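You operate a simulated robot arm through the tools that you are given. There is no shell and no other tool. Be economical: measure what you need, move in short steps, check, and stop when the job is done.

The job below is to be done with a simulated two-armed robot. You get a single attempt, and the scene is never put back.

JOB
Get mill three milling at the speed on its job card.
Fine: open the air valve and switch the pump on before Start; no fault or trip; leave the other controls as they are.

It is judged by the outcome, as a careful person would: the job done as asked, and still so three seconds after it is handed in. It fails if anything else is knocked over, pushed out of place, dropped, spilled or broken.

ROBOT AND FRAMES
Two 7-joint arms with two-finger parallel grippers on one trunk, on a base that drives. Base frame: it is fixed to the floor where the robot stands at the start and does not move with it; the origin is under the middle of the robot, x ahead of it, y to its left, z up. Readings come in m, rad, newtons and seconds.
The left shoulder is at the start at [0.11, 0.169, 1.571], the right one opposite. With the tool pointing down near the work surface each hand reaches from about 0.1 to 0.36 m from the robot's upright axis, wherever it stands, measured 20 degrees to its own side. Places, roughly: mill three [0.6, 0.8, 0.7]; mill three air valve handle [0.3, 0.6, 0.6]; mill three job card [0.7, 0.2, 1.2]; mill three pump switch [0.8, 0, 1.1]; mill three speed dial [0.7, 0, 1.1]; mill three start button [0.7, 0, 1.2]. Payload 1.57 kg a hand.
The TCP of each hand is the grasp point between the finger pads, 0.03 m short of the fingertips. In the tool frame z runs along the fingers and y along their closing line. The gripper opens to 0.08 m. The fingers are 0.017 m wide and 0.012 m thick; the gripper's body (0.04 by 0.082 m) begins 0.08 m behind the TCP.
Orientation is told as [roll, pitch, yaw] about the base's x, y, z axes, in that order, counted from this pose: with the fingers straight down and closing along the base's y, the tool's x points along the base's -x, its y along +y and its z along -z.

CONTROLS
- The arms move only by the tool send_rows. It takes "left_plan", "right_plan" or both (then of equal length, played together; a hand with none holds still); each is a list of rows, each a list of 7 numbers: the gripper command, from -1 (fully open) to 1 (shut), values between in proportion, then the shift along the tool's x, y, z in m, then the turn, a rotation vector about the tool's x, y, z in rad. In form: [[claw, dx, dy, dz, ax, ay, az], ...]. A call has 1 to 20 rows; each row is the pose to reach, as a shift and turn from the pose commanded when the call began, along the tool's axes at that moment. Rows are played at 5 a second. More than 0.05 m and 0.15 rad between two rows, or a gripper value outside its range, and nothing of the call is played. Where a pose cannot be reached the arm comes as near as it can. A force on the tool above 40 N (or 10 N above the force at the start of the call, whichever is more), or a blocked arm, ends the call early, and 0.2 s more pass. The fingers move at their own pace (about 0.072 m/s each) and stop on an object; they squeeze with about 35 N. The grip force told is the motor's: it shows also when the fingers shut on nothing. Time passes only in rows, and 0.2 s behind the last, so rows that repeat a pose let the fingers close. It gives the time, the measured TCP pose, the force on the tool (base axes), the opening and the grip force at its end, in the units of the frame above (readings bear some noise), with the torque about the TCP (base axes, N m) and any sound that the robot's microphone picked up, and new pictures: "show" is both (left out), scene, wrist or none (wrist: the cameras of the hands that moved).
- Cameras (640 x 400 px; columns grow to the right, rows downward): "scene" is now at [0.148, 0.0158, 1.7413]; the picture's right is [0.22, -0.98, 0.00], its down [-0.82, -0.18, -0.54] and it looks along [0.53, 0.12, -0.84] (base axes); focal length 278 px, centre (320, 200). "left" rides on the left gripper at [0.072, 0.007, -0.122] in its tool frame; the picture's right is [-0.09, 1.00, 0.00], its down [-0.84, -0.08, -0.54] and it looks along [-0.54, -0.05, 0.84] (tool axes); focal length 238 px, centre (320, 200). "right" rides on the right gripper at [0.072, -0.007, -0.122] in its tool frame; the picture's right is [0.09, 1.00, 0.00], its down [-0.84, 0.08, -0.54] and it looks along [-0.54, 0.05, 0.84] (tool axes); focal length 238 px, centre (320, 200). There is no depth. A picture from a camera that has moved, and an enlarged one, comes with that camera's place and axes in the base frame and with its lens.
- move_column(by): slides the trunk up (or, below 0, down) by that many m; the arms and the scene camera ride with it, the base frame stays. It gives what a move gives, with no picture.
- drive_base(legs): drives the robot by 1 to 6 legs, each [ahead, left, turn to the left] in m, m and rad, along the robot's own axes; the way and the turn of a leg run together, so that a leg with both is an arc; at most 1.5 m and 3.142 rad a leg. The arms and the cameras ride along, it lands a little off, and it stops where it bumps. It gives what a move gives, and a new picture of the scene camera.
- head_to(pan, tilt): turns the head with the scene camera to pan (to the left, within 1.501 rad either way) and tilt (down, from -0.506 to 1.204), counted from straight ahead of the robot. It gives what a move gives, and a new picture of the scene camera.
- inspect(camera, box): a new picture of the part [left, top, right, bottom] of that camera's present view, enlarged. It takes no simulated time.
- sign_off(): hands the job in; it is judged then, once.

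Work in short steps. Places have to be worked out from the pictures, the camera data and where the tool is seen: move nearer, look again, correct. Check each grasp and each placing, and mend what went wrong. You have 120 turns and 260 pictures in all, those below and enlarged ones among them. Open the grippers and draw the arms clear of the work before you hand the job in, unless the task says otherwise; then end with one line.

The tools are called after "Request:" as a command line: name --argument value ..., lists and objects as JSON in quotes. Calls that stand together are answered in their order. send_rows: Moves the arms, as the interface text tells. Its arguments: {"type":"object","properties":{"left_plan":{"type":"array"},"right_plan":{"type":"array"},"show":{"type":"string","enum":["both","scene","wrist","none"]}},"required":[]} The other tools are called the same way: move_column (by) slides the trunk up or down; drive_base (legs) drives the base; head_to (pan, tilt) turns the head that bears the scene camera; inspect (camera, box) takes an enlarged picture of a part of a camera's view; sign_off () hands the job in.

At the start:

```text
time_s: 0.0
left_tool_pos: [0.6255, 0.3403, 1.299]
left_tcp_rot: [0.0, -0.001, 0.0]
left_contact_force: [0.0, -0.3, -0.4]
left_wrist_torque: [0.0, 0.02, 0.0]
left_gripper_width: 0.0799
left_grasp_force: 0.0
right_tool_pos: [0.685, -0.1844, 1.3342]
right_tcp_rot: [0.0, 0.0, 0.0]
right_contact_force: [-0.2, 1.4, 0.4]
right_wrist_torque: [0.0, 0.01, 0.0]
right_gripper_width: 0.08
right_grasp_force: 0.1
trunk travel left (down, up): [-0.885, 0.005]
robot x, y, heading: [-0.0035, 0.0001, 0.003]
head pan, tilt: [0.22, 1.002]
```

scene: 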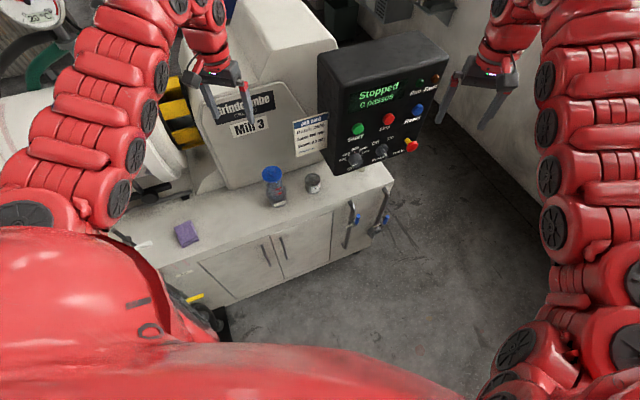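
right: 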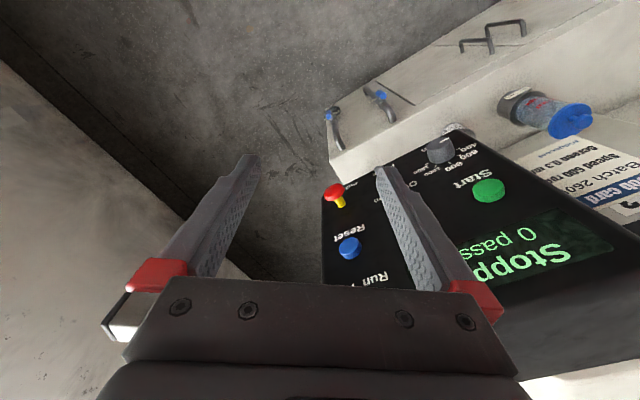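
left: 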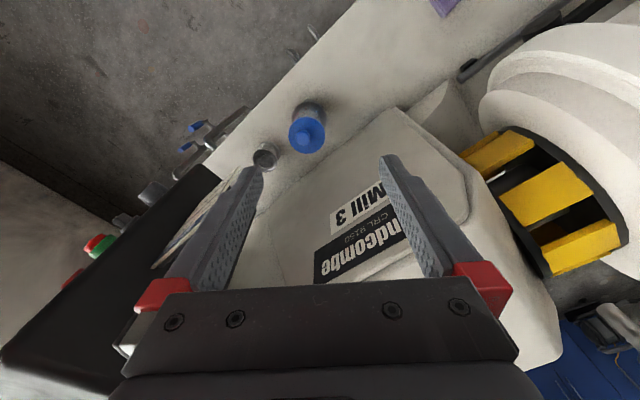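

I look closely at the panel, job card, and the valves before moving.

Request:
inspect --camera "scene" --box '[310, 60, 450, 180]'

Request:
inspect --camera "scene" --box '[280, 105, 340, 165]'

Request:
inspect --camera "scene" --box '[320, 170, 420, 260]'

Request:
inspect --camera "right" --box '[500, 120, 640, 240]'

Request:
inspect --camera "scene" --box '[100, 230, 260, 340]'

```text
3.33 times, centred on (380, 120) of scene
camera zoom: at [0.148, 0.0158, 1.7413], right [0.22, -0.98, 0.0], down [-0.82, -0.18, -0.54], along [0.53, 0.12, -0.84], focal length 928 px, centre (120, 467)
```

zoom: 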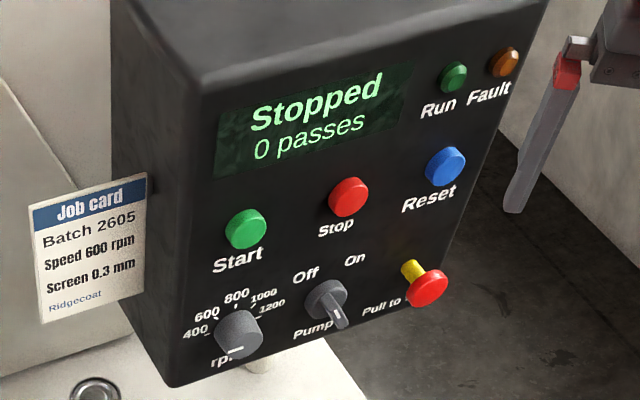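

```text
6.67 times, centred on (310, 135) of scene
camera zoom: at [0.148, 0.0158, 1.7413], right [0.22, -0.98, 0.0], down [-0.82, -0.18, -0.54], along [0.53, 0.12, -0.84], focal length 1855 px, centre (387, 633)
```

zoom: 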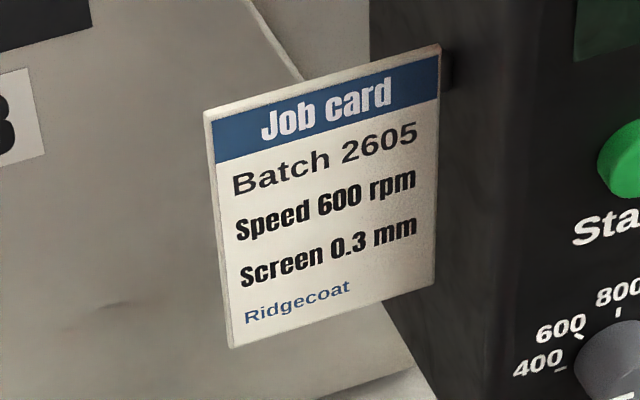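

```text
4.44 times, centred on (370, 215) of scene
camera zoom: at [0.148, 0.0158, 1.7413], right [0.22, -0.98, 0.0], down [-0.82, -0.18, -0.54], along [0.53, 0.12, -0.84], focal length 1237 px, centre (98, 133)
```

zoom: 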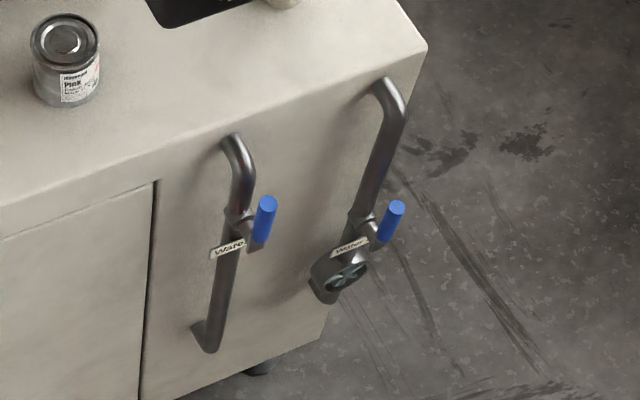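

```text
3.33 times, centred on (570, 180) of right
camera zoom: at [0.6136, -0.191, 1.4566], right [-0.09, 1.0, 0.0], down [0.84, 0.08, 0.54], along [0.54, 0.05, -0.84], focal length 794 px, centre (-513, 267)
```

zoom: 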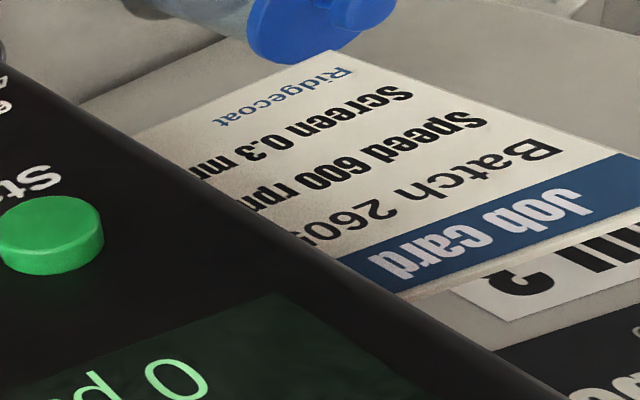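

```text
3.64 times, centred on (180, 285) of scene
camera zoom: at [0.148, 0.0158, 1.7413], right [0.22, -0.98, 0.0], down [-0.82, -0.18, -0.54], along [0.53, 0.12, -0.84], focal length 1012 px, centre (829, -109)
```

zoom: 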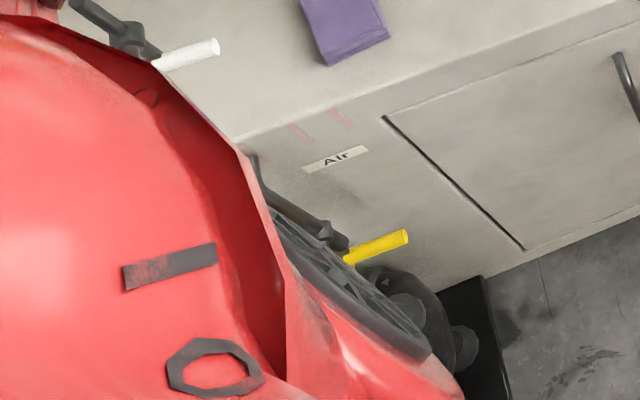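

The card says 600 rpm. The mill face is turned about 0.6 rad to my left, with the panel at about (0.75, 0.04, 1.19) and the yellow air handle near (0.31, 0.56, 0.6), lying across its pipe (closed). I'll draw both hands back before turning to face the mill.

Request:
send_rows --left_plan '[[-1, 0.05, 0, 0, 0, 0, 0], [-1, 0.1, 0, 0, 0, 0, 0], [-1, 0.15, 0, 0, 0, 0, 0], [-1, 0.2, 0, 0, 0, 0, 0], [-1, 0.23, 0, 0, 0, 0, 0]]' --right_plan '[[-1, 0.05, 0, 0, 0, 0, 0], [-1, 0.1, 0, 0, 0, 0, 0], [-1, 0.15, 0, 0, 0, 0, 0], [-1, 0.2, 0, 0, 0, 0, 0], [-1, 0.25, 0, 0, 0, 0, 0]]' --show "scene"

```text
time_s: 1.2
left_tool_pos: [0.5728, 0.3881, 1.3027]
left_tcp_rot: [-0.003, 0.002, 0.0]
left_contact_force: [-0.2, -0.6, -0.1]
left_wrist_torque: [0.01, 0.0, -0.01]
left_gripper_width: 0.08
left_grasp_force: 0.0
left hand out of reach, approached as far as the arm can: row 1, 2, 3, 4, 5
right_tool_pos: [0.6211, -0.1861, 1.3047]
right_tcp_rot: [0.001, 0.0, 0.0]
right_contact_force: [-0.4, 0.5, 0.3]
right_wrist_torque: [0.01, 0.02, 0.02]
right_gripper_width: 0.0801
right_grasp_force: 0.1
right hand out of reach, approached as far as the arm can: row 1, 2, 3, 4, 5
trunk travel left (down, up): [-0.885, 0.005]
robot x, y, heading: [-0.0015, -0.001, -0.003]
head pan, tilt: [0.22, 1.002]
camera scene: at [0.1476, 0.0156, 1.7413], right [0.22, -0.98, 0.0], down [-0.82, -0.18, -0.54], along [0.53, 0.12, -0.84], focal length 278 px, centre (320, 200)
```

scene: 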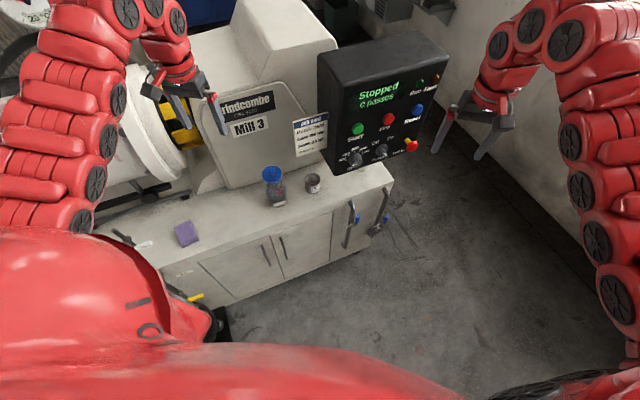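

Arms can't fold further here, so I'll back off first, then turn 0.6 left where there's room.

Request:
drive_base --legs '[[-0.3, 0, 0], [0, 0, 0.6]]'

Request:
head_to --pan 0.1 --tilt 0.8

```text
time_s: 4.9
left_tool_pos: [-0.0439, 0.6423, 1.3025]
left_tcp_rot: [-0.001, 0.002, 0.594]
left_contact_force: [0.2, 0.3, -0.1]
left_wrist_torque: [-0.02, -0.01, 0.02]
left_gripper_width: 0.0797
left_grasp_force: 0.0
right_tool_pos: [0.3177, 0.1934, 1.3055]
right_tcp_rot: [0.002, -0.001, 0.594]
right_contact_force: [0.0, -0.9, 0.4]
right_wrist_torque: [0.0, -0.02, 0.02]
right_gripper_width: 0.0802
right_grasp_force: 0.0
trunk travel left (down, up): [-0.885, 0.005]
robot x, y, heading: [-0.3012, -0.0041, 0.598]
head pan, tilt: [0.22, 1.002]
camera scene: at [-0.1877, 0.0954, 1.7413], right [0.73, -0.69, 0.0], down [-0.58, -0.61, -0.54], along [0.37, 0.39, -0.84], focal length 278 px, centre (320, 200)
```

scene: 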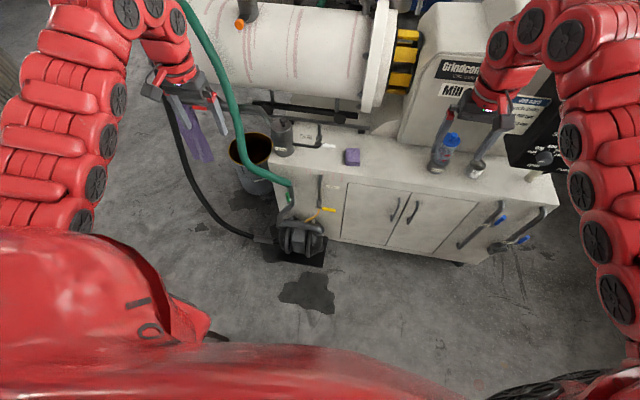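

```text
time_s: 5.6
left_tool_pos: [-0.0446, 0.6426, 1.3013]
left_tcp_rot: [-0.001, 0.001, 0.592]
left_contact_force: [-0.1, 0.7, -0.4]
left_wrist_torque: [0.01, -0.02, -0.01]
left_gripper_width: 0.08
left_grasp_force: 0.0
right_tool_pos: [0.3168, 0.1941, 1.3053]
right_tcp_rot: [0.003, 0.001, 0.593]
right_contact_force: [-0.2, 0.4, -0.1]
right_wrist_torque: [0.0, -0.01, 0.0]
right_gripper_width: 0.0801
right_grasp_force: 0.1
trunk travel left (down, up): [-0.885, 0.005]
robot x, y, heading: [-0.3037, -0.001, 0.598]
head pan, tilt: [0.099, 0.799]
camera scene: at [-0.174, 0.0971, 1.7565], right [0.64, -0.77, 0.0], down [-0.55, -0.46, -0.7], along [0.54, 0.45, -0.72], focal length 278 px, centre (320, 200)
```

scene: 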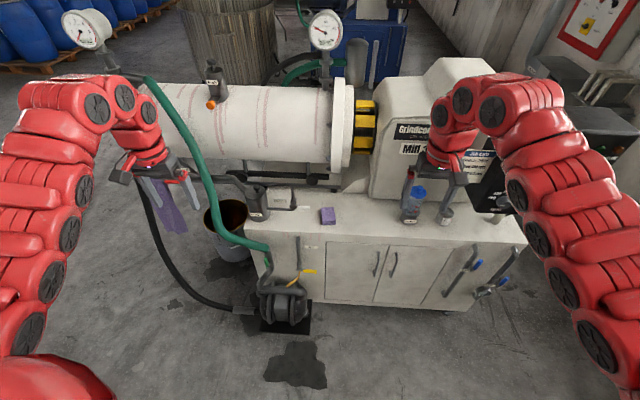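

Request:
inspect --camera "scene" --box '[230, 220, 360, 340]'

Request:
inspect --camera "scene" --box '[190, 160, 350, 260]'

Request:
inspect --camera "scene" --box '[420, 230, 530, 310]'

```text
3.33 times, centred on (295, 280) of scene
camera zoom: at [-0.174, 0.0971, 1.7565], right [0.64, -0.77, 0.0], down [-0.55, -0.46, -0.7], along [0.54, 0.45, -0.72], focal length 928 px, centre (403, -67)
```

zoom: 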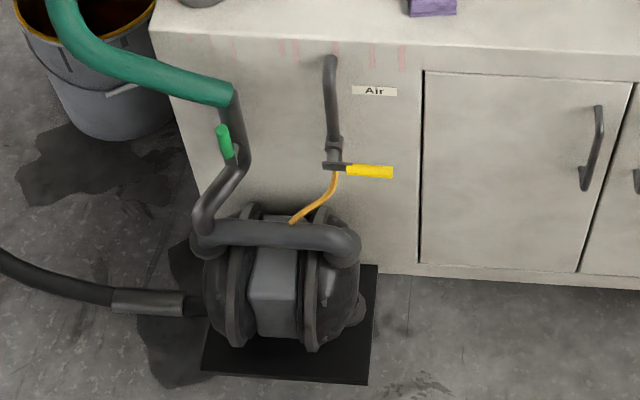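

```text
4.00 times, centred on (270, 210) of scene
camera zoom: at [-0.174, 0.0971, 1.7565], right [0.64, -0.77, 0.0], down [-0.55, -0.46, -0.7], along [0.54, 0.45, -0.72], focal length 1113 px, centre (520, 160)
```

zoom: 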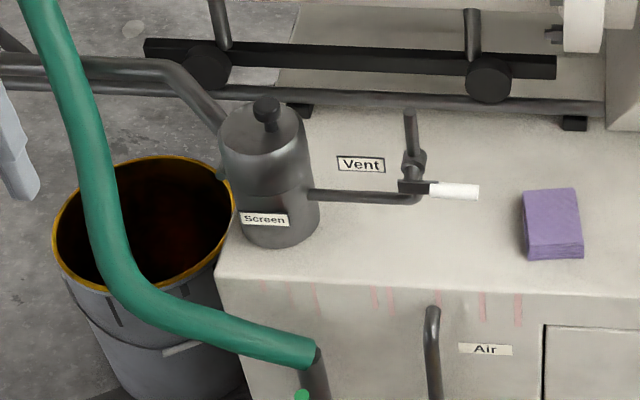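

```text
5.00 times, centred on (475, 270) of scene
camera zoom: at [-0.174, 0.0971, 1.7565], right [0.64, -0.77, 0.0], down [-0.55, -0.46, -0.7], along [0.54, 0.45, -0.72], focal length 1391 px, centre (-455, -150)
```

zoom: 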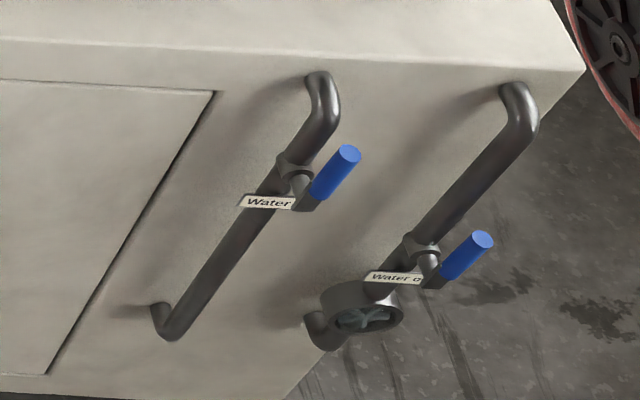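

The air handle (yellow) has its tip near (0.317, 0.525, 0.63) and its pivot about 0.09 to the left; the open valves all point up along their pipes, so I need to swing it upward. I'll slide right and square up to the mill, then lower the trunk.

Request:
drive_base --legs '[[0, -0.18, 0.04]]'

Request:
move_column --by -0.6

Request:
head_to --pan 0.3 --tilt 0.6

```text
time_s: 7.1
left_tool_pos: [0.0344, 0.5061, 1.3007]
left_tcp_rot: [-0.004, 0.001, 0.631]
left_contact_force: [-1.2, -0.1, 0.1]
left_wrist_torque: [-0.01, -0.05, -0.01]
left_gripper_width: 0.0798
left_grasp_force: 0.1
right_tool_pos: [0.4112, 0.0705, 1.3049]
right_tcp_rot: [0.001, -0.001, 0.631]
right_contact_force: [0.5, 1.3, 0.3]
right_wrist_torque: [-0.03, 0.0, 0.0]
right_gripper_width: 0.0799
right_grasp_force: 0.0
trunk travel left (down, up): [-0.885, 0.005]
robot x, y, heading: [-0.2008, -0.1488, 0.63]
head pan, tilt: [0.099, 0.799]
camera scene: at [-0.0767, -0.0421, 1.7565], right [0.67, -0.75, 0.0], down [-0.53, -0.48, -0.7], along [0.52, 0.46, -0.72], focal length 278 px, centre (320, 200)
```

scene: 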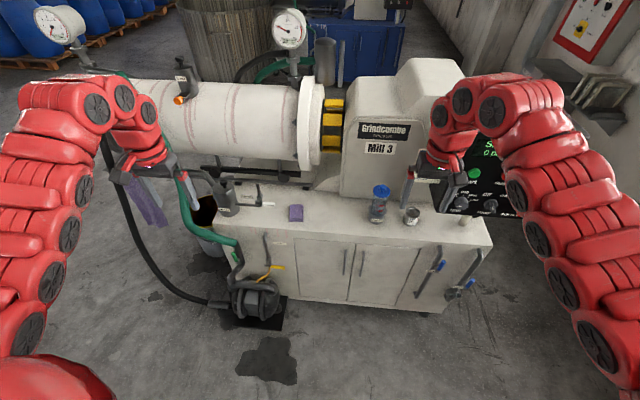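

```text
refused: -0.6 is not a number from -0.4 to 0.4
```

```text
time_s: 7.9
left_tool_pos: [0.0355, 0.5046, 1.3025]
left_tcp_rot: [0.0, 0.001, 0.631]
left_contact_force: [-0.7, 0.4, 0.0]
left_wrist_torque: [0.04, 0.02, -0.02]
left_gripper_width: 0.0802
left_grasp_force: 0.0
right_tool_pos: [0.413, 0.0678, 1.3057]
right_tcp_rot: [0.005, 0.001, 0.631]
right_contact_force: [0.3, 0.2, 0.6]
right_wrist_torque: [0.02, 0.0, -0.03]
right_gripper_width: 0.08
right_grasp_force: 0.0
trunk travel left (down, up): [-0.885, 0.005]
robot x, y, heading: [-0.1995, -0.1447, 0.624]
head pan, tilt: [0.3, 0.6]
camera scene: at [-0.0812, -0.029, 1.7734], right [0.8, -0.6, 0.0], down [-0.34, -0.45, -0.82], along [0.49, 0.66, -0.57], focal length 278 px, centre (320, 200)
```

scene: 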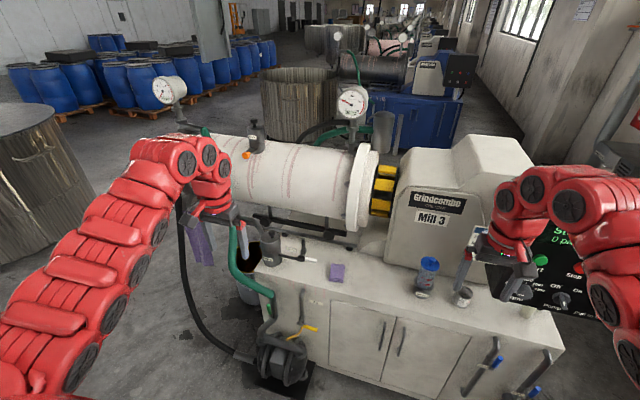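

Lowering the trunk in two steps; the hands are well in front of the bench.

Request:
move_column --by -0.4

Request:
move_column --by -0.15

Request:
send_rows --left_plan '[[1, 0, 0, 0, 0, -0.14, 0], [1, 0, 0, 0, 0, -0.28, 0], [1, 0, 0, 0, 0, -0.42, 0], [1, 0, 0, 0, 0, -0.56, 0], [1, 0, 0, 0, 0, -0.7, 0], [1, 0, 0, 0, 0, -0.84, 0], [1, 0, 0, 0, 0, -0.98, 0], [1, 0, 0, 0, 0, -1.12, 0], [1, 0, 0, 0, 0, -1.26, 0], [1, 0, 0, 0, 0, -1.4, 0], [1, 0, 0, 0, 0, -1.54, 0], [1, 0, 0, 0, 0, -1.54, 0]]'

```text
time_s: 11.7
left_tool_pos: [0.0361, 0.5052, 0.9025]
left_tcp_rot: [-0.002, 0.002, 0.63]
left_contact_force: [-0.4, 0.1, -1.2]
left_wrist_torque: [0.0, 0.02, -0.01]
left_gripper_width: 0.0801
left_grasp_force: 0.1
right_tool_pos: [0.4124, 0.0687, 0.9058]
right_tcp_rot: [0.002, -0.001, 0.633]
right_contact_force: [0.5, -0.2, 0.3]
right_wrist_torque: [0.0, -0.01, 0.02]
right_gripper_width: 0.0802
right_grasp_force: 0.0
trunk travel left (down, up): [-0.485, 0.405]
robot x, y, heading: [-0.2003, -0.1472, 0.628]
head pan, tilt: [0.3, 0.6]
```

```text
time_s: 13.4
left_tool_pos: [0.0364, 0.5042, 0.7522]
left_tcp_rot: [-0.002, 0.003, 0.629]
left_contact_force: [-0.5, -0.1, -0.1]
left_wrist_torque: [0.01, 0.0, 0.01]
left_gripper_width: 0.0802
left_grasp_force: 0.0
right_tool_pos: [0.4128, 0.0679, 0.7559]
right_tcp_rot: [0.001, -0.001, 0.63]
right_contact_force: [0.7, -0.5, -0.2]
right_wrist_torque: [0.03, 0.0, 0.02]
right_gripper_width: 0.0801
right_grasp_force: 0.0
trunk travel left (down, up): [-0.335, 0.555]
robot x, y, heading: [-0.1974, -0.1459, 0.631]
head pan, tilt: [0.3, 0.6]
```

```text
time_s: 16.1
left_tool_pos: [0.0366, 0.505, 0.7522]
left_tcp_rot: [-0.038, -1.539, 0.667]
left_contact_force: [-0.1, 0.1, 1.2]
left_wrist_torque: [0.03, -0.02, -0.01]
left_gripper_width: 0.0001
left_grasp_force: 21.2
left hand out of reach, approached as far as the arm can: row 1, 2, 3, 4, 5, 6, 7, 8, 9
right_tool_pos: [0.4123, 0.0683, 0.7553]
right_tcp_rot: [0.004, 0.001, 0.63]
right_contact_force: [-0.6, 0.9, 0.1]
right_wrist_torque: [-0.02, -0.01, 0.02]
right_gripper_width: 0.0799
right_grasp_force: 0.1
trunk travel left (down, up): [-0.335, 0.555]
robot x, y, heading: [-0.1968, -0.147, 0.631]
head pan, tilt: [0.3, 0.6]
camera scene: at [-0.0818, -0.0287, 1.2235], right [0.8, -0.6, 0.0], down [-0.34, -0.45, -0.83], along [0.49, 0.66, -0.56], focal length 278 px, centre (320, 200)
camera left: at [-0.0676, 0.437, 0.6841], right [-0.58, 0.81, 0.09], down [-0.37, -0.37, 0.85], along [0.72, 0.47, 0.51], focal length 238 px, centre (320, 200)
```

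scene: 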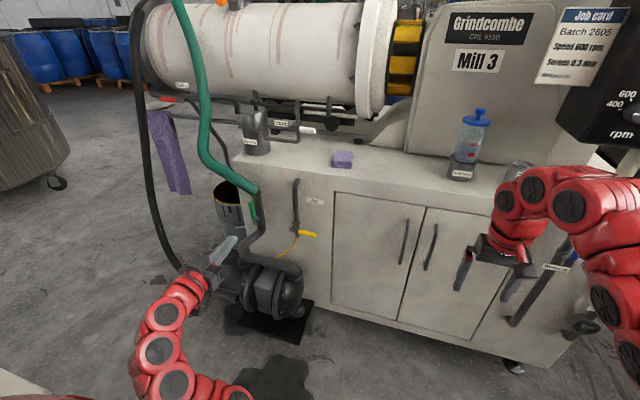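
left: 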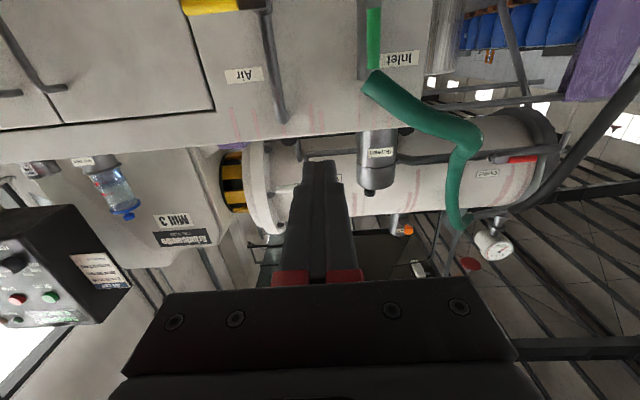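

The left hand is level now, fingers shut. I'll zoom to fix the handle's place from this new height.

Request:
inspect --camera "scene" --box '[240, 170, 340, 270]'

Request:
inspect --camera "left" --box '[170, 0, 330, 100]'

```text
4.00 times, centred on (290, 220) of scene
camera zoom: at [-0.0818, -0.0287, 1.2235], right [0.8, -0.6, 0.0], down [-0.34, -0.45, -0.83], along [0.49, 0.66, -0.56], focal length 1113 px, centre (440, 120)
```

zoom: 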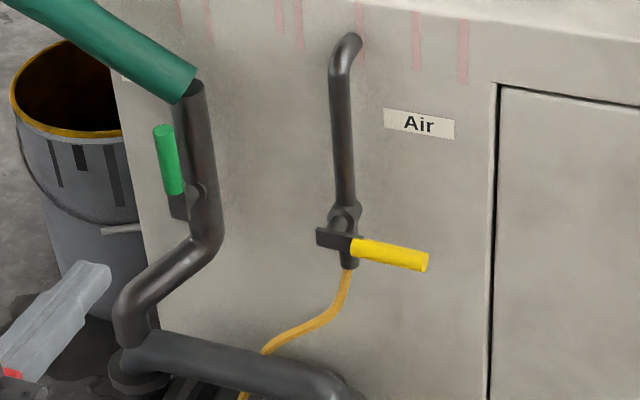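

```text
4.00 times, centred on (250, 50) of left
camera zoom: at [-0.0676, 0.437, 0.6841], right [-0.58, 0.81, 0.09], down [-0.37, -0.37, 0.85], along [0.72, 0.47, 0.51], focal length 953 px, centre (600, 800)
```

zoom: 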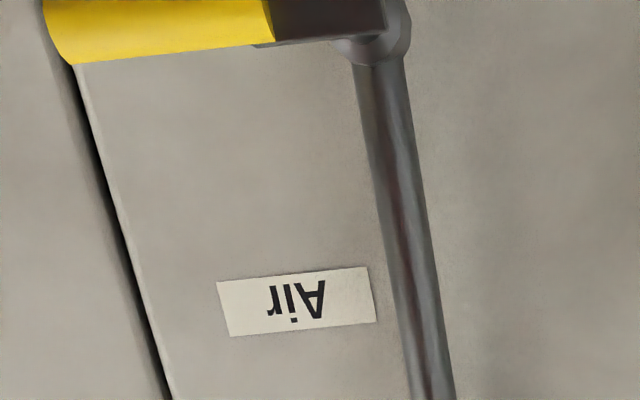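

The handle tip fixes at (0.311, 0.523, 0.621), lying level with the pivot about 0.068 to its left. I'll bring the left hand in line to the right and slightly below, tilted 30° down so the wrist stays clear of the pump, before driving closer.

Request:
send_rows --left_plan '[[1, 0.0, -0.03, 0.0, 0, 0.1, 0], [1, 0.03, -0.06, 0.0, 0, 0.2, 0], [1, 0.06, -0.09, 0.004, 0, 0.3, 0], [1, 0.09, -0.12, 0.008, 0, 0.4, 0], [1, 0.12, -0.126, 0.012, 0, 0.5, 0], [1, 0.148, -0.126, 0.012, 0, 0.5, 0], [1, 0.148, -0.126, 0.012, 0, 0.5, 0]]'

```text
time_s: 17.6
left_tool_pos: [0.1186, 0.4081, 0.6033]
left_tcp_rot: [-0.001, -1.039, 0.631]
left_contact_force: [0.7, 0.1, -0.4]
left_wrist_torque: [0.02, -0.02, -0.01]
left_gripper_width: 0.0001
left_grasp_force: 21.2
left hand out of reach, approached as far as the arm can: row 2, 3, 4, 5
right_tool_pos: [0.4115, 0.0675, 0.7559]
right_tcp_rot: [0.002, 0.0, 0.631]
right_contact_force: [0.7, 0.4, -0.8]
right_wrist_torque: [0.01, -0.02, -0.02]
right_gripper_width: 0.0798
right_grasp_force: 0.0
trunk travel left (down, up): [-0.335, 0.555]
robot x, y, heading: [-0.203, -0.1478, 0.627]
head pan, tilt: [0.3, 0.6]
camera scene: at [-0.0819, -0.0286, 1.2234], right [0.8, -0.6, 0.0], down [-0.34, -0.45, -0.83], along [0.49, 0.66, -0.56], focal length 278 px, centre (320, 200)
camera left: at [0.0005, 0.3294, 0.6032], right [-0.55, 0.83, 0.08], down [0.01, -0.09, 1.0], along [0.84, 0.55, 0.04], focal length 238 px, centre (320, 200)
```

scene: 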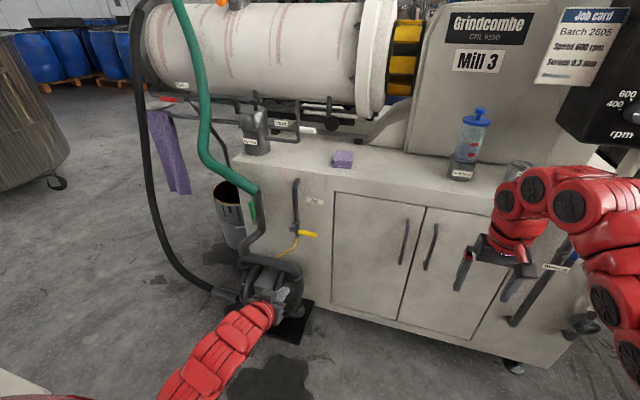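
left: 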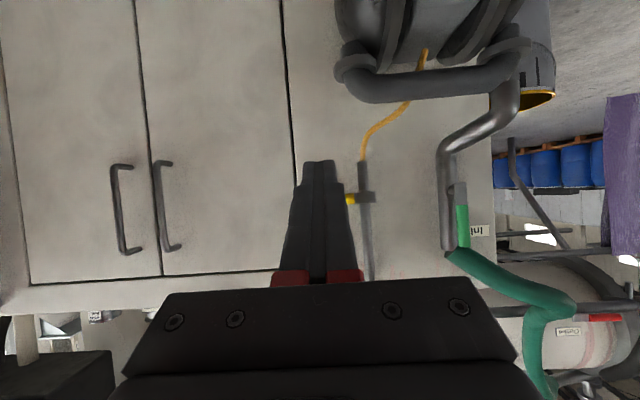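

The handle is seen just beside and above the finger line, and the pump is well below. Driving forward 0.146.

Request:
drive_base --legs '[[0.146, 0, 0]]'

Request:
send_rows --left_plan '[[1, 0, 0, 0, 0, 0, 0]]' --show "wrist"

```text
time_s: 19.0
left_tool_pos: [0.2331, 0.4922, 0.6031]
left_tcp_rot: [-0.002, -1.036, 0.632]
left_contact_force: [0.2, -0.3, 0.5]
left_wrist_torque: [0.03, 0.02, -0.01]
left_gripper_width: 0.0
left_grasp_force: 21.1
right_tool_pos: [0.5288, 0.1544, 0.7541]
right_tcp_rot: [0.003, 0.001, 0.63]
right_contact_force: [-0.2, 0.6, -0.5]
right_wrist_torque: [-0.01, 0.0, -0.01]
right_gripper_width: 0.08
right_grasp_force: 0.0
trunk travel left (down, up): [-0.335, 0.555]
robot x, y, heading: [-0.083, -0.0646, 0.631]
head pan, tilt: [0.3, 0.6]
camera scene: at [0.0351, 0.0569, 1.2232], right [0.8, -0.6, 0.0], down [-0.34, -0.45, -0.82], along [0.49, 0.66, -0.57], focal length 278 px, centre (320, 200)
```

scene: 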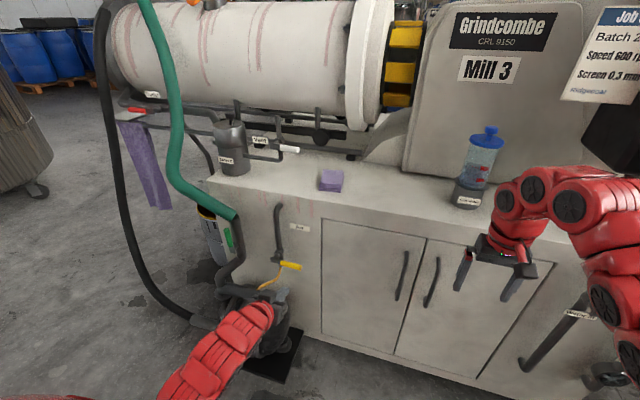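

```text
time_s: 19.4
left_tool_pos: [0.2348, 0.4925, 0.6027]
left_tcp_rot: [-0.003, -1.038, 0.633]
left_contact_force: [-0.8, 0.0, -0.4]
left_wrist_torque: [0.02, 0.01, -0.03]
left_gripper_width: 0.0
left_grasp_force: 20.7
right_tool_pos: [0.5287, 0.1549, 0.7554]
right_tcp_rot: [0.003, -0.003, 0.631]
right_contact_force: [-0.2, -0.2, 0.5]
right_wrist_torque: [-0.01, -0.01, 0.01]
right_gripper_width: 0.0798
right_grasp_force: 0.1
trunk travel left (down, up): [-0.335, 0.555]
robot x, y, heading: [-0.08, -0.061, 0.627]
head pan, tilt: [0.3, 0.6]
camera left: at [0.1163, 0.4146, 0.6031], right [-0.55, 0.83, 0.08], down [0.01, -0.09, 1.0], along [0.84, 0.55, 0.04], focal length 238 px, centre (320, 200)
```

left: 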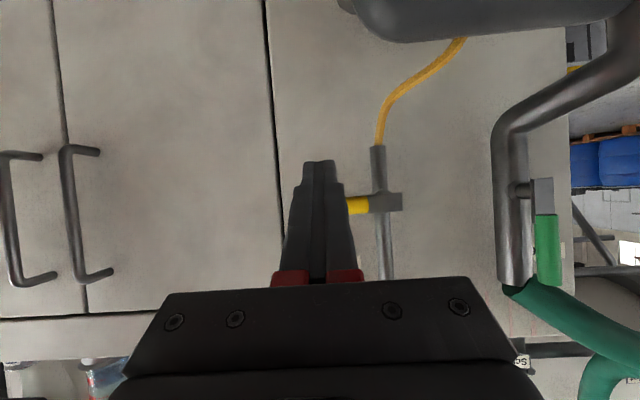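

The handle's at z≈0.62, and the finger sits about 15 mm below it and 67 mm short. Sliding in level beneath it.

Request:
send_rows --left_plan '[[1, -0.016, 0.002, 0.03, 0, 0, 0], [1, -0.0314, 0.002, 0.0592, 0, 0, 0], [1, -0.0314, 0.002, 0.0592, 0, 0, 0]]'

Request:
inspect --camera "left" --box '[240, 120, 440, 300]'

Request:
inspect --camera "scene" --box '[220, 200, 340, 320]'

```text
time_s: 20.2
left_tool_pos: [0.2875, 0.5332, 0.601]
left_tcp_rot: [0.001, -1.038, 0.63]
left_contact_force: [-0.3, -0.3, -0.3]
left_wrist_torque: [0.0, 0.0, 0.0]
left_gripper_width: 0.0
left_grasp_force: 21.7
right_tool_pos: [0.5288, 0.1542, 0.7555]
right_tcp_rot: [0.003, -0.001, 0.631]
right_contact_force: [0.6, -0.7, 0.1]
right_wrist_torque: [0.0, -0.02, 0.0]
right_gripper_width: 0.0803
right_grasp_force: 0.0
trunk travel left (down, up): [-0.335, 0.555]
robot x, y, heading: [-0.0827, -0.0618, 0.63]
head pan, tilt: [0.3, 0.6]
camera scene: at [0.0342, 0.0564, 1.2234], right [0.8, -0.6, 0.0], down [-0.34, -0.45, -0.83], along [0.49, 0.66, -0.56], focal length 278 px, centre (320, 200)
camera left: at [0.1691, 0.456, 0.5999], right [-0.55, 0.83, 0.08], down [0.01, -0.09, 1.0], along [0.84, 0.55, 0.04], focal length 238 px, centre (320, 200)
```

scene: 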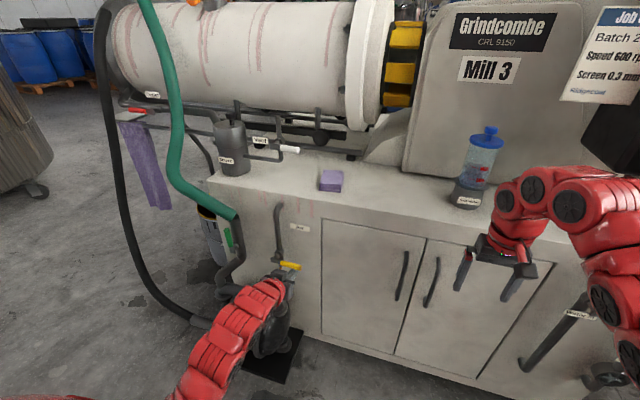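
left: 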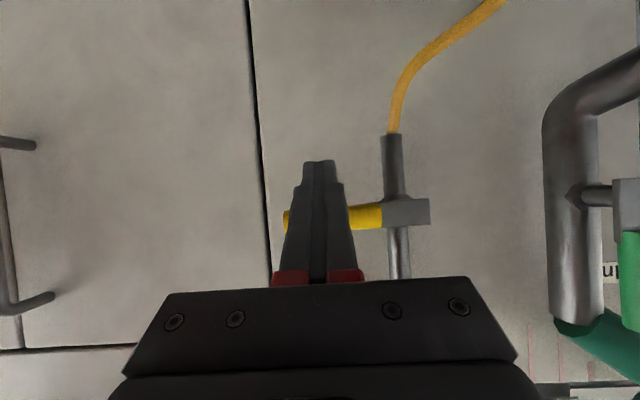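

```text
2.22 times, centred on (340, 210) of left
camera zoom: at [0.1691, 0.456, 0.5999], right [-0.55, 0.83, 0.08], down [0.01, -0.09, 1.0], along [0.84, 0.55, 0.04], focal length 530 px, centre (276, 178)
```

zoom: 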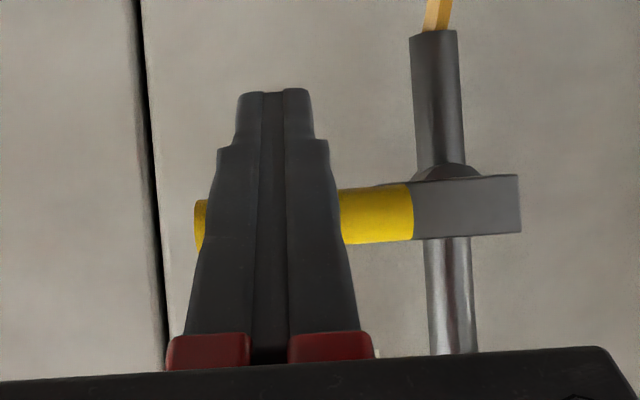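

```text
3.33 times, centred on (280, 260) of scene
camera zoom: at [0.0342, 0.0564, 1.2234], right [0.8, -0.6, 0.0], down [-0.34, -0.45, -0.83], along [0.49, 0.66, -0.56], focal length 928 px, centre (453, 0)
```

zoom: 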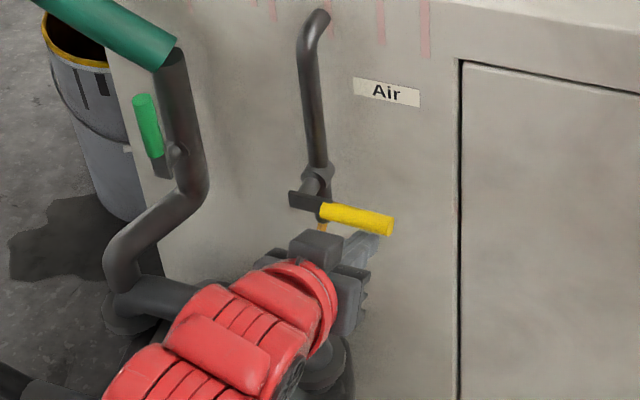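

The finger lies under the yellow grip, about 2.5 cm in from its tip. I lift along the handle's arc to about 45°, then check.

Request:
send_rows --left_plan '[[1, -0.0052, 0, -0.003, 0, 0, 0], [1, -0.0168, -0.003, -0.0099, 0, 0, 0], [1, -0.0288, -0.0026, -0.017, 0, 0, 0], [1, -0.0403, 0.0015, -0.0238, 0, 0, 0]]'

Request:
inspect --camera "scene" --box '[220, 200, 340, 320]'

```text
time_s: 21.2
left_tool_pos: [0.2857, 0.5361, 0.6482]
left_tcp_rot: [-0.001, -1.04, 0.632]
left_contact_force: [-2.2, -0.4, -4.0]
left_wrist_torque: [-0.11, 0.02, 0.03]
left_gripper_width: 0.0
left_grasp_force: 20.9
right_tool_pos: [0.5293, 0.1543, 0.7561]
right_tcp_rot: [0.002, -0.002, 0.63]
right_contact_force: [0.8, 1.0, -0.9]
right_wrist_torque: [-0.03, -0.01, -0.02]
right_gripper_width: 0.08
right_grasp_force: 0.0
trunk travel left (down, up): [-0.335, 0.555]
robot x, y, heading: [-0.0822, -0.0643, 0.633]
head pan, tilt: [0.3, 0.6]
camera scene: at [0.0343, 0.0566, 1.2234], right [0.8, -0.6, 0.0], down [-0.34, -0.45, -0.82], along [0.49, 0.66, -0.57], focal length 278 px, centre (320, 200)
camera left: at [0.1675, 0.458, 0.6477], right [-0.55, 0.83, 0.08], down [0.01, -0.09, 1.0], along [0.84, 0.55, 0.04], focal length 238 px, centre (320, 200)
```

scene: 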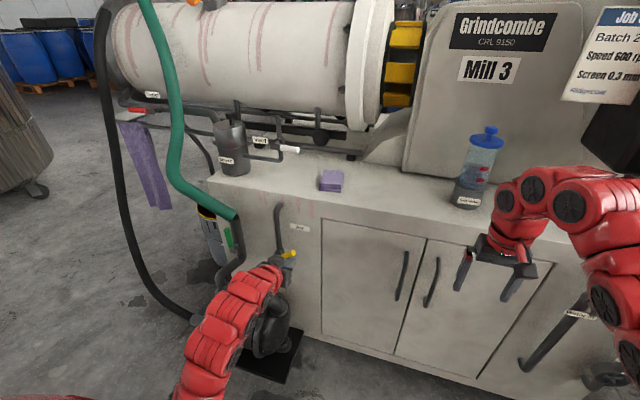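
left: 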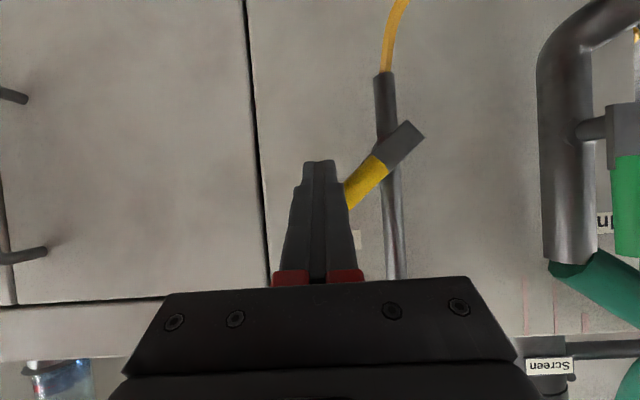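

```text
3.33 times, centred on (280, 260) of scene
camera zoom: at [0.0343, 0.0566, 1.2234], right [0.8, -0.6, 0.0], down [-0.34, -0.45, -0.82], along [0.49, 0.66, -0.57], focal length 928 px, centre (453, 0)
```

zoom: 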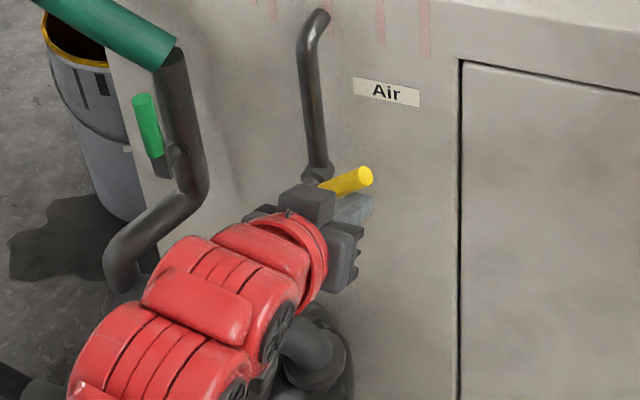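

The handle follows, now about 45° up. Continuing the arc to vertical.

Request:
send_rows --left_plan '[[1, -0.0101, 0.0075, -0.0059, 0, 0, 0], [1, -0.0183, 0.0177, -0.0108, 0, 0, 0], [1, -0.0238, 0.029, -0.0141, 0, 0, 0], [1, -0.0238, 0.034, -0.0141, 0, 0, 0]]'

Request:
inspect --camera "scene" --box '[220, 190, 340, 310]'

```text
time_s: 22.2
left_tool_pos: [0.2659, 0.5625, 0.6769]
left_tcp_rot: [-0.001, -1.041, 0.631]
left_contact_force: [0.1, -3.1, 1.6]
left_wrist_torque: [0.01, 0.0, -0.02]
left_gripper_width: 0.0
left_grasp_force: 21.1
right_tool_pos: [0.5281, 0.1531, 0.7552]
right_tcp_rot: [0.004, 0.0, 0.63]
right_contact_force: [-0.5, -0.4, -0.3]
right_wrist_torque: [0.01, 0.01, 0.03]
right_gripper_width: 0.08
right_grasp_force: 0.0
trunk travel left (down, up): [-0.335, 0.555]
robot x, y, heading: [-0.0868, -0.0617, 0.629]
head pan, tilt: [0.3, 0.6]
camera scene: at [0.0344, 0.0559, 1.2236], right [0.8, -0.6, 0.0], down [-0.34, -0.45, -0.83], along [0.49, 0.66, -0.56], focal length 278 px, centre (320, 200)
camera left: at [0.1476, 0.4844, 0.6762], right [-0.55, 0.83, 0.08], down [0.01, -0.09, 1.0], along [0.84, 0.55, 0.04], focal length 238 px, centre (320, 200)
```

scene: 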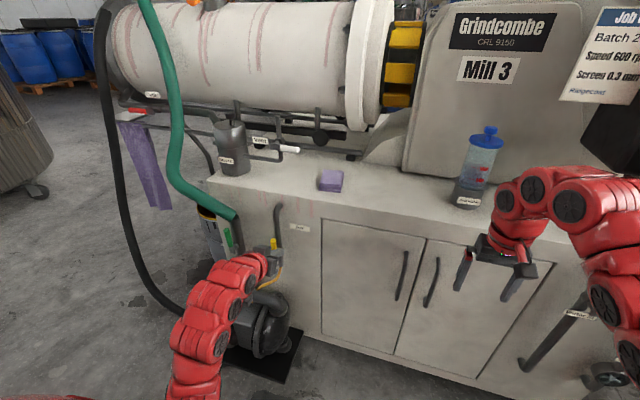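
left: 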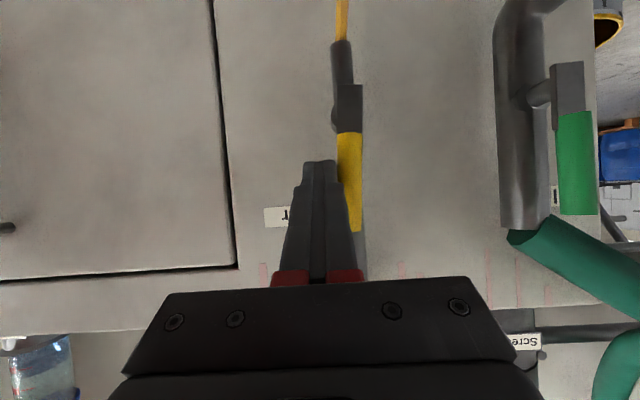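

```text
3.33 times, centred on (280, 250) of scene
camera zoom: at [0.0344, 0.0559, 1.2236], right [0.8, -0.6, 0.0], down [-0.34, -0.45, -0.83], along [0.49, 0.66, -0.56], focal length 928 px, centre (453, 33)
```

zoom: 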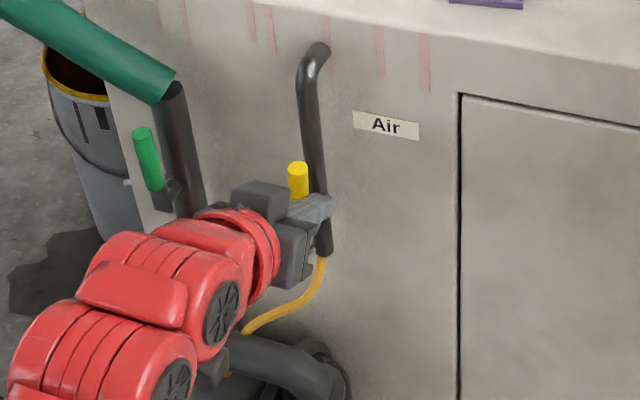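

The handle is upright along the pipe. A small extra nudge confirms the stop, then I back off.

Request:
send_rows --left_plan '[[1, 0, 0.003, 0, 0, 0, 0], [1, 0, 0.005, 0, 0, 0, 0]]' --show "none"

Request:
send_rows --left_plan '[[1, 0, -0.02, 0, 0, 0, 0], [1, 0, -0.03, -0.04, 0, 0, 0], [1, 0, -0.03, -0.08, 0, 0, 0], [1, 0, -0.03, -0.12, 0, 0, 0]]'

Request:
inspect --camera "scene" --box '[220, 190, 340, 310]'

```text
time_s: 22.8
left_tool_pos: [0.2625, 0.5657, 0.6755]
left_tcp_rot: [-0.002, -1.039, 0.632]
left_contact_force: [2.9, -3.7, 3.0]
left_wrist_torque: [0.07, -0.03, -0.09]
left_gripper_width: 0.0
left_grasp_force: 22.0
right_tool_pos: [0.5293, 0.1535, 0.7561]
right_tcp_rot: [0.003, 0.001, 0.631]
right_contact_force: [0.2, -0.1, -0.2]
right_wrist_torque: [0.04, 0.02, 0.01]
right_gripper_width: 0.08
right_grasp_force: 0.0
trunk travel left (down, up): [-0.335, 0.555]
robot x, y, heading: [-0.0825, -0.0634, 0.626]
head pan, tilt: [0.3, 0.6]
```

```text
time_s: 23.8
left_tool_pos: [0.2574, 0.5294, 0.6893]
left_tcp_rot: [-0.002, -1.039, 0.633]
left_contact_force: [0.0, -0.3, 0.2]
left_wrist_torque: [0.02, 0.03, 0.0]
left_gripper_width: 0.0001
left_grasp_force: 21.5
left hand out of reach, approached as far as the arm can: row 2, 3, 4
right_tool_pos: [0.5278, 0.154, 0.7551]
right_tcp_rot: [0.003, 0.001, 0.63]
right_contact_force: [0.0, -0.5, 0.4]
right_wrist_torque: [-0.01, -0.03, 0.0]
right_gripper_width: 0.08
right_grasp_force: 0.0
trunk travel left (down, up): [-0.335, 0.555]
robot x, y, heading: [-0.0854, -0.0604, 0.628]
head pan, tilt: [0.3, 0.6]
camera scene: at [0.0344, 0.0565, 1.2234], right [0.8, -0.6, 0.0], down [-0.34, -0.45, -0.82], along [0.49, 0.66, -0.57], focal length 278 px, centre (320, 200)
camera left: at [0.1393, 0.4507, 0.6889], right [-0.55, 0.83, 0.08], down [0.01, -0.09, 1.0], along [0.84, 0.55, 0.04], focal length 238 px, centre (320, 200)
```

scene: 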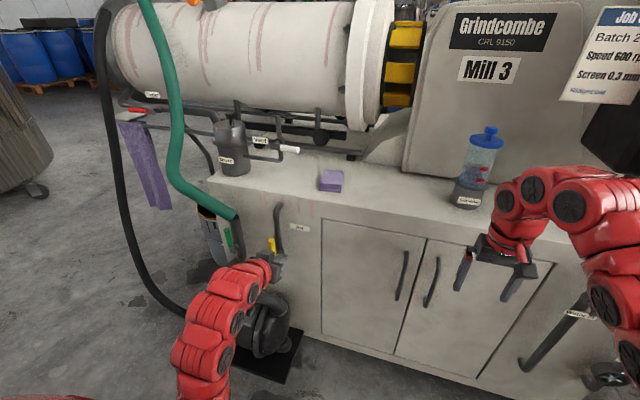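
left: 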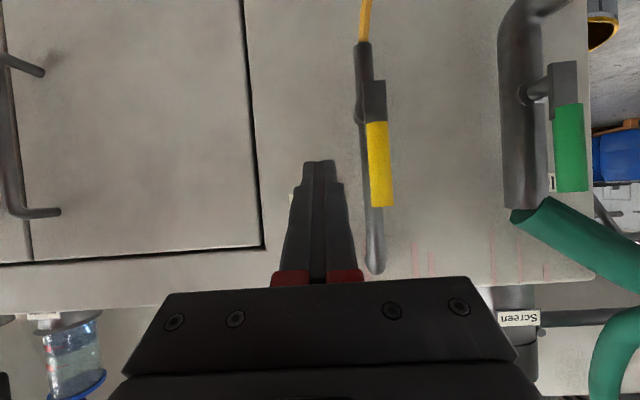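

```text
3.33 times, centred on (280, 250) of scene
camera zoom: at [0.0344, 0.0565, 1.2234], right [0.8, -0.6, 0.0], down [-0.34, -0.45, -0.82], along [0.49, 0.66, -0.57], focal length 928 px, centre (453, 33)
```

zoom: 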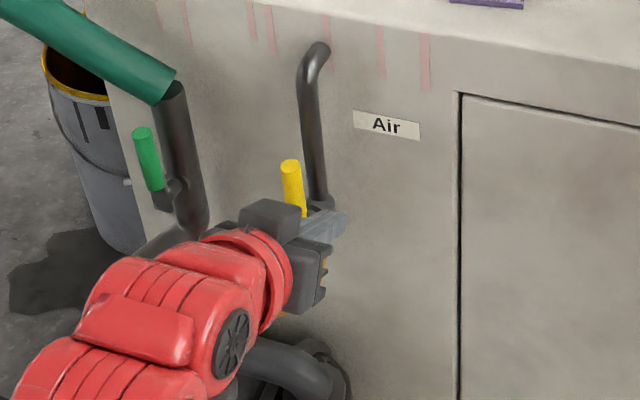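

Valve is open: handle in line with the pipe, same as the others. Now I back away, raise the trunk to panel height and slide a little right.

Request:
drive_base --legs '[[-0.2, 0, 0.01], [0, -0.15, 0]]'

Request:
move_column --by 0.25

Request:
head_to --pan -0.4 --tilt 0.4

```text
time_s: 26.4
left_tool_pos: [0.1798, 0.2936, 0.6904]
left_tcp_rot: [0.0, -1.038, 0.64]
left_contact_force: [-0.8, 0.5, 0.6]
left_wrist_torque: [-0.02, 0.0, 0.01]
left_gripper_width: 0.0001
left_grasp_force: 21.2
right_tool_pos: [0.454, -0.0777, 0.7557]
right_tcp_rot: [0.005, 0.0, 0.638]
right_contact_force: [-0.2, -0.6, 0.2]
right_wrist_torque: [-0.01, 0.04, 0.01]
right_gripper_width: 0.08
right_grasp_force: 0.1
trunk travel left (down, up): [-0.335, 0.555]
robot x, y, heading: [-0.1559, -0.2991, 0.641]
head pan, tilt: [0.3, 0.6]
camera scene: at [-0.0398, -0.1801, 1.2234], right [0.81, -0.59, 0.0], down [-0.33, -0.46, -0.83], along [0.49, 0.67, -0.56], focal length 278 px, centre (320, 200)
```

scene: 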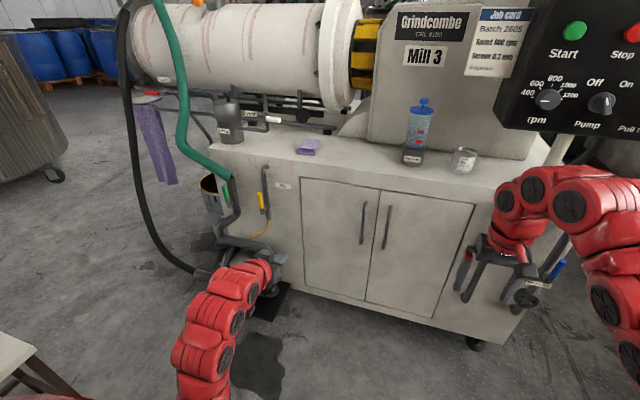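

```text
time_s: 28.9
left_tool_pos: [0.1791, 0.2945, 0.9395]
left_tcp_rot: [-0.001, -1.039, 0.641]
left_contact_force: [-0.9, 0.5, 0.2]
left_wrist_torque: [0.04, -0.04, 0.01]
left_gripper_width: 0.0002
left_grasp_force: 21.2
right_tool_pos: [0.4534, -0.0779, 1.0054]
right_tcp_rot: [0.004, -0.001, 0.636]
right_contact_force: [0.3, -0.2, -0.2]
right_wrist_torque: [-0.01, -0.03, -0.01]
right_gripper_width: 0.0803
right_grasp_force: 0.0
trunk travel left (down, up): [-0.585, 0.305]
robot x, y, heading: [-0.1612, -0.2977, 0.637]
head pan, tilt: [0.3, 0.6]
```

```text
time_s: 30.0
left_tool_pos: [0.1779, 0.2955, 0.94]
left_tcp_rot: [-0.002, -1.038, 0.641]
left_contact_force: [-0.7, -0.1, -0.5]
left_wrist_torque: [-0.03, -0.02, 0.01]
left_gripper_width: 0.0
left_grasp_force: 21.5
right_tool_pos: [0.4528, -0.0775, 1.0054]
right_tcp_rot: [0.005, -0.001, 0.636]
right_contact_force: [0.0, 1.0, -0.4]
right_wrist_torque: [0.0, 0.01, -0.01]
right_gripper_width: 0.0803
right_grasp_force: 0.1
trunk travel left (down, up): [-0.585, 0.305]
robot x, y, heading: [-0.1528, -0.2995, 0.637]
head pan, tilt: [-0.4, 0.4]
camera scene: at [-0.0026, -0.2286, 1.4916], right [0.24, -0.97, 0.0], down [-0.38, -0.09, -0.92], along [0.89, 0.22, -0.39], focal length 278 px, centre (320, 200)
```

scene: 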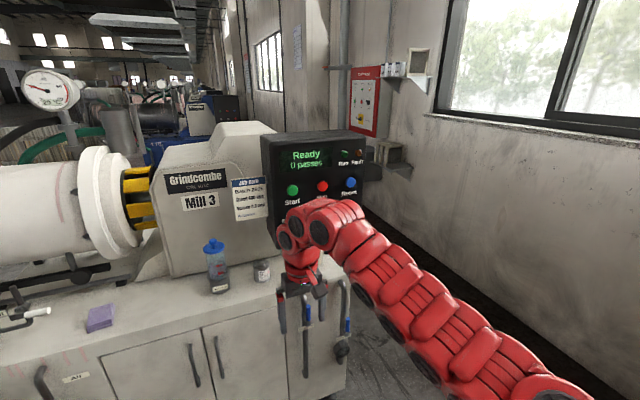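

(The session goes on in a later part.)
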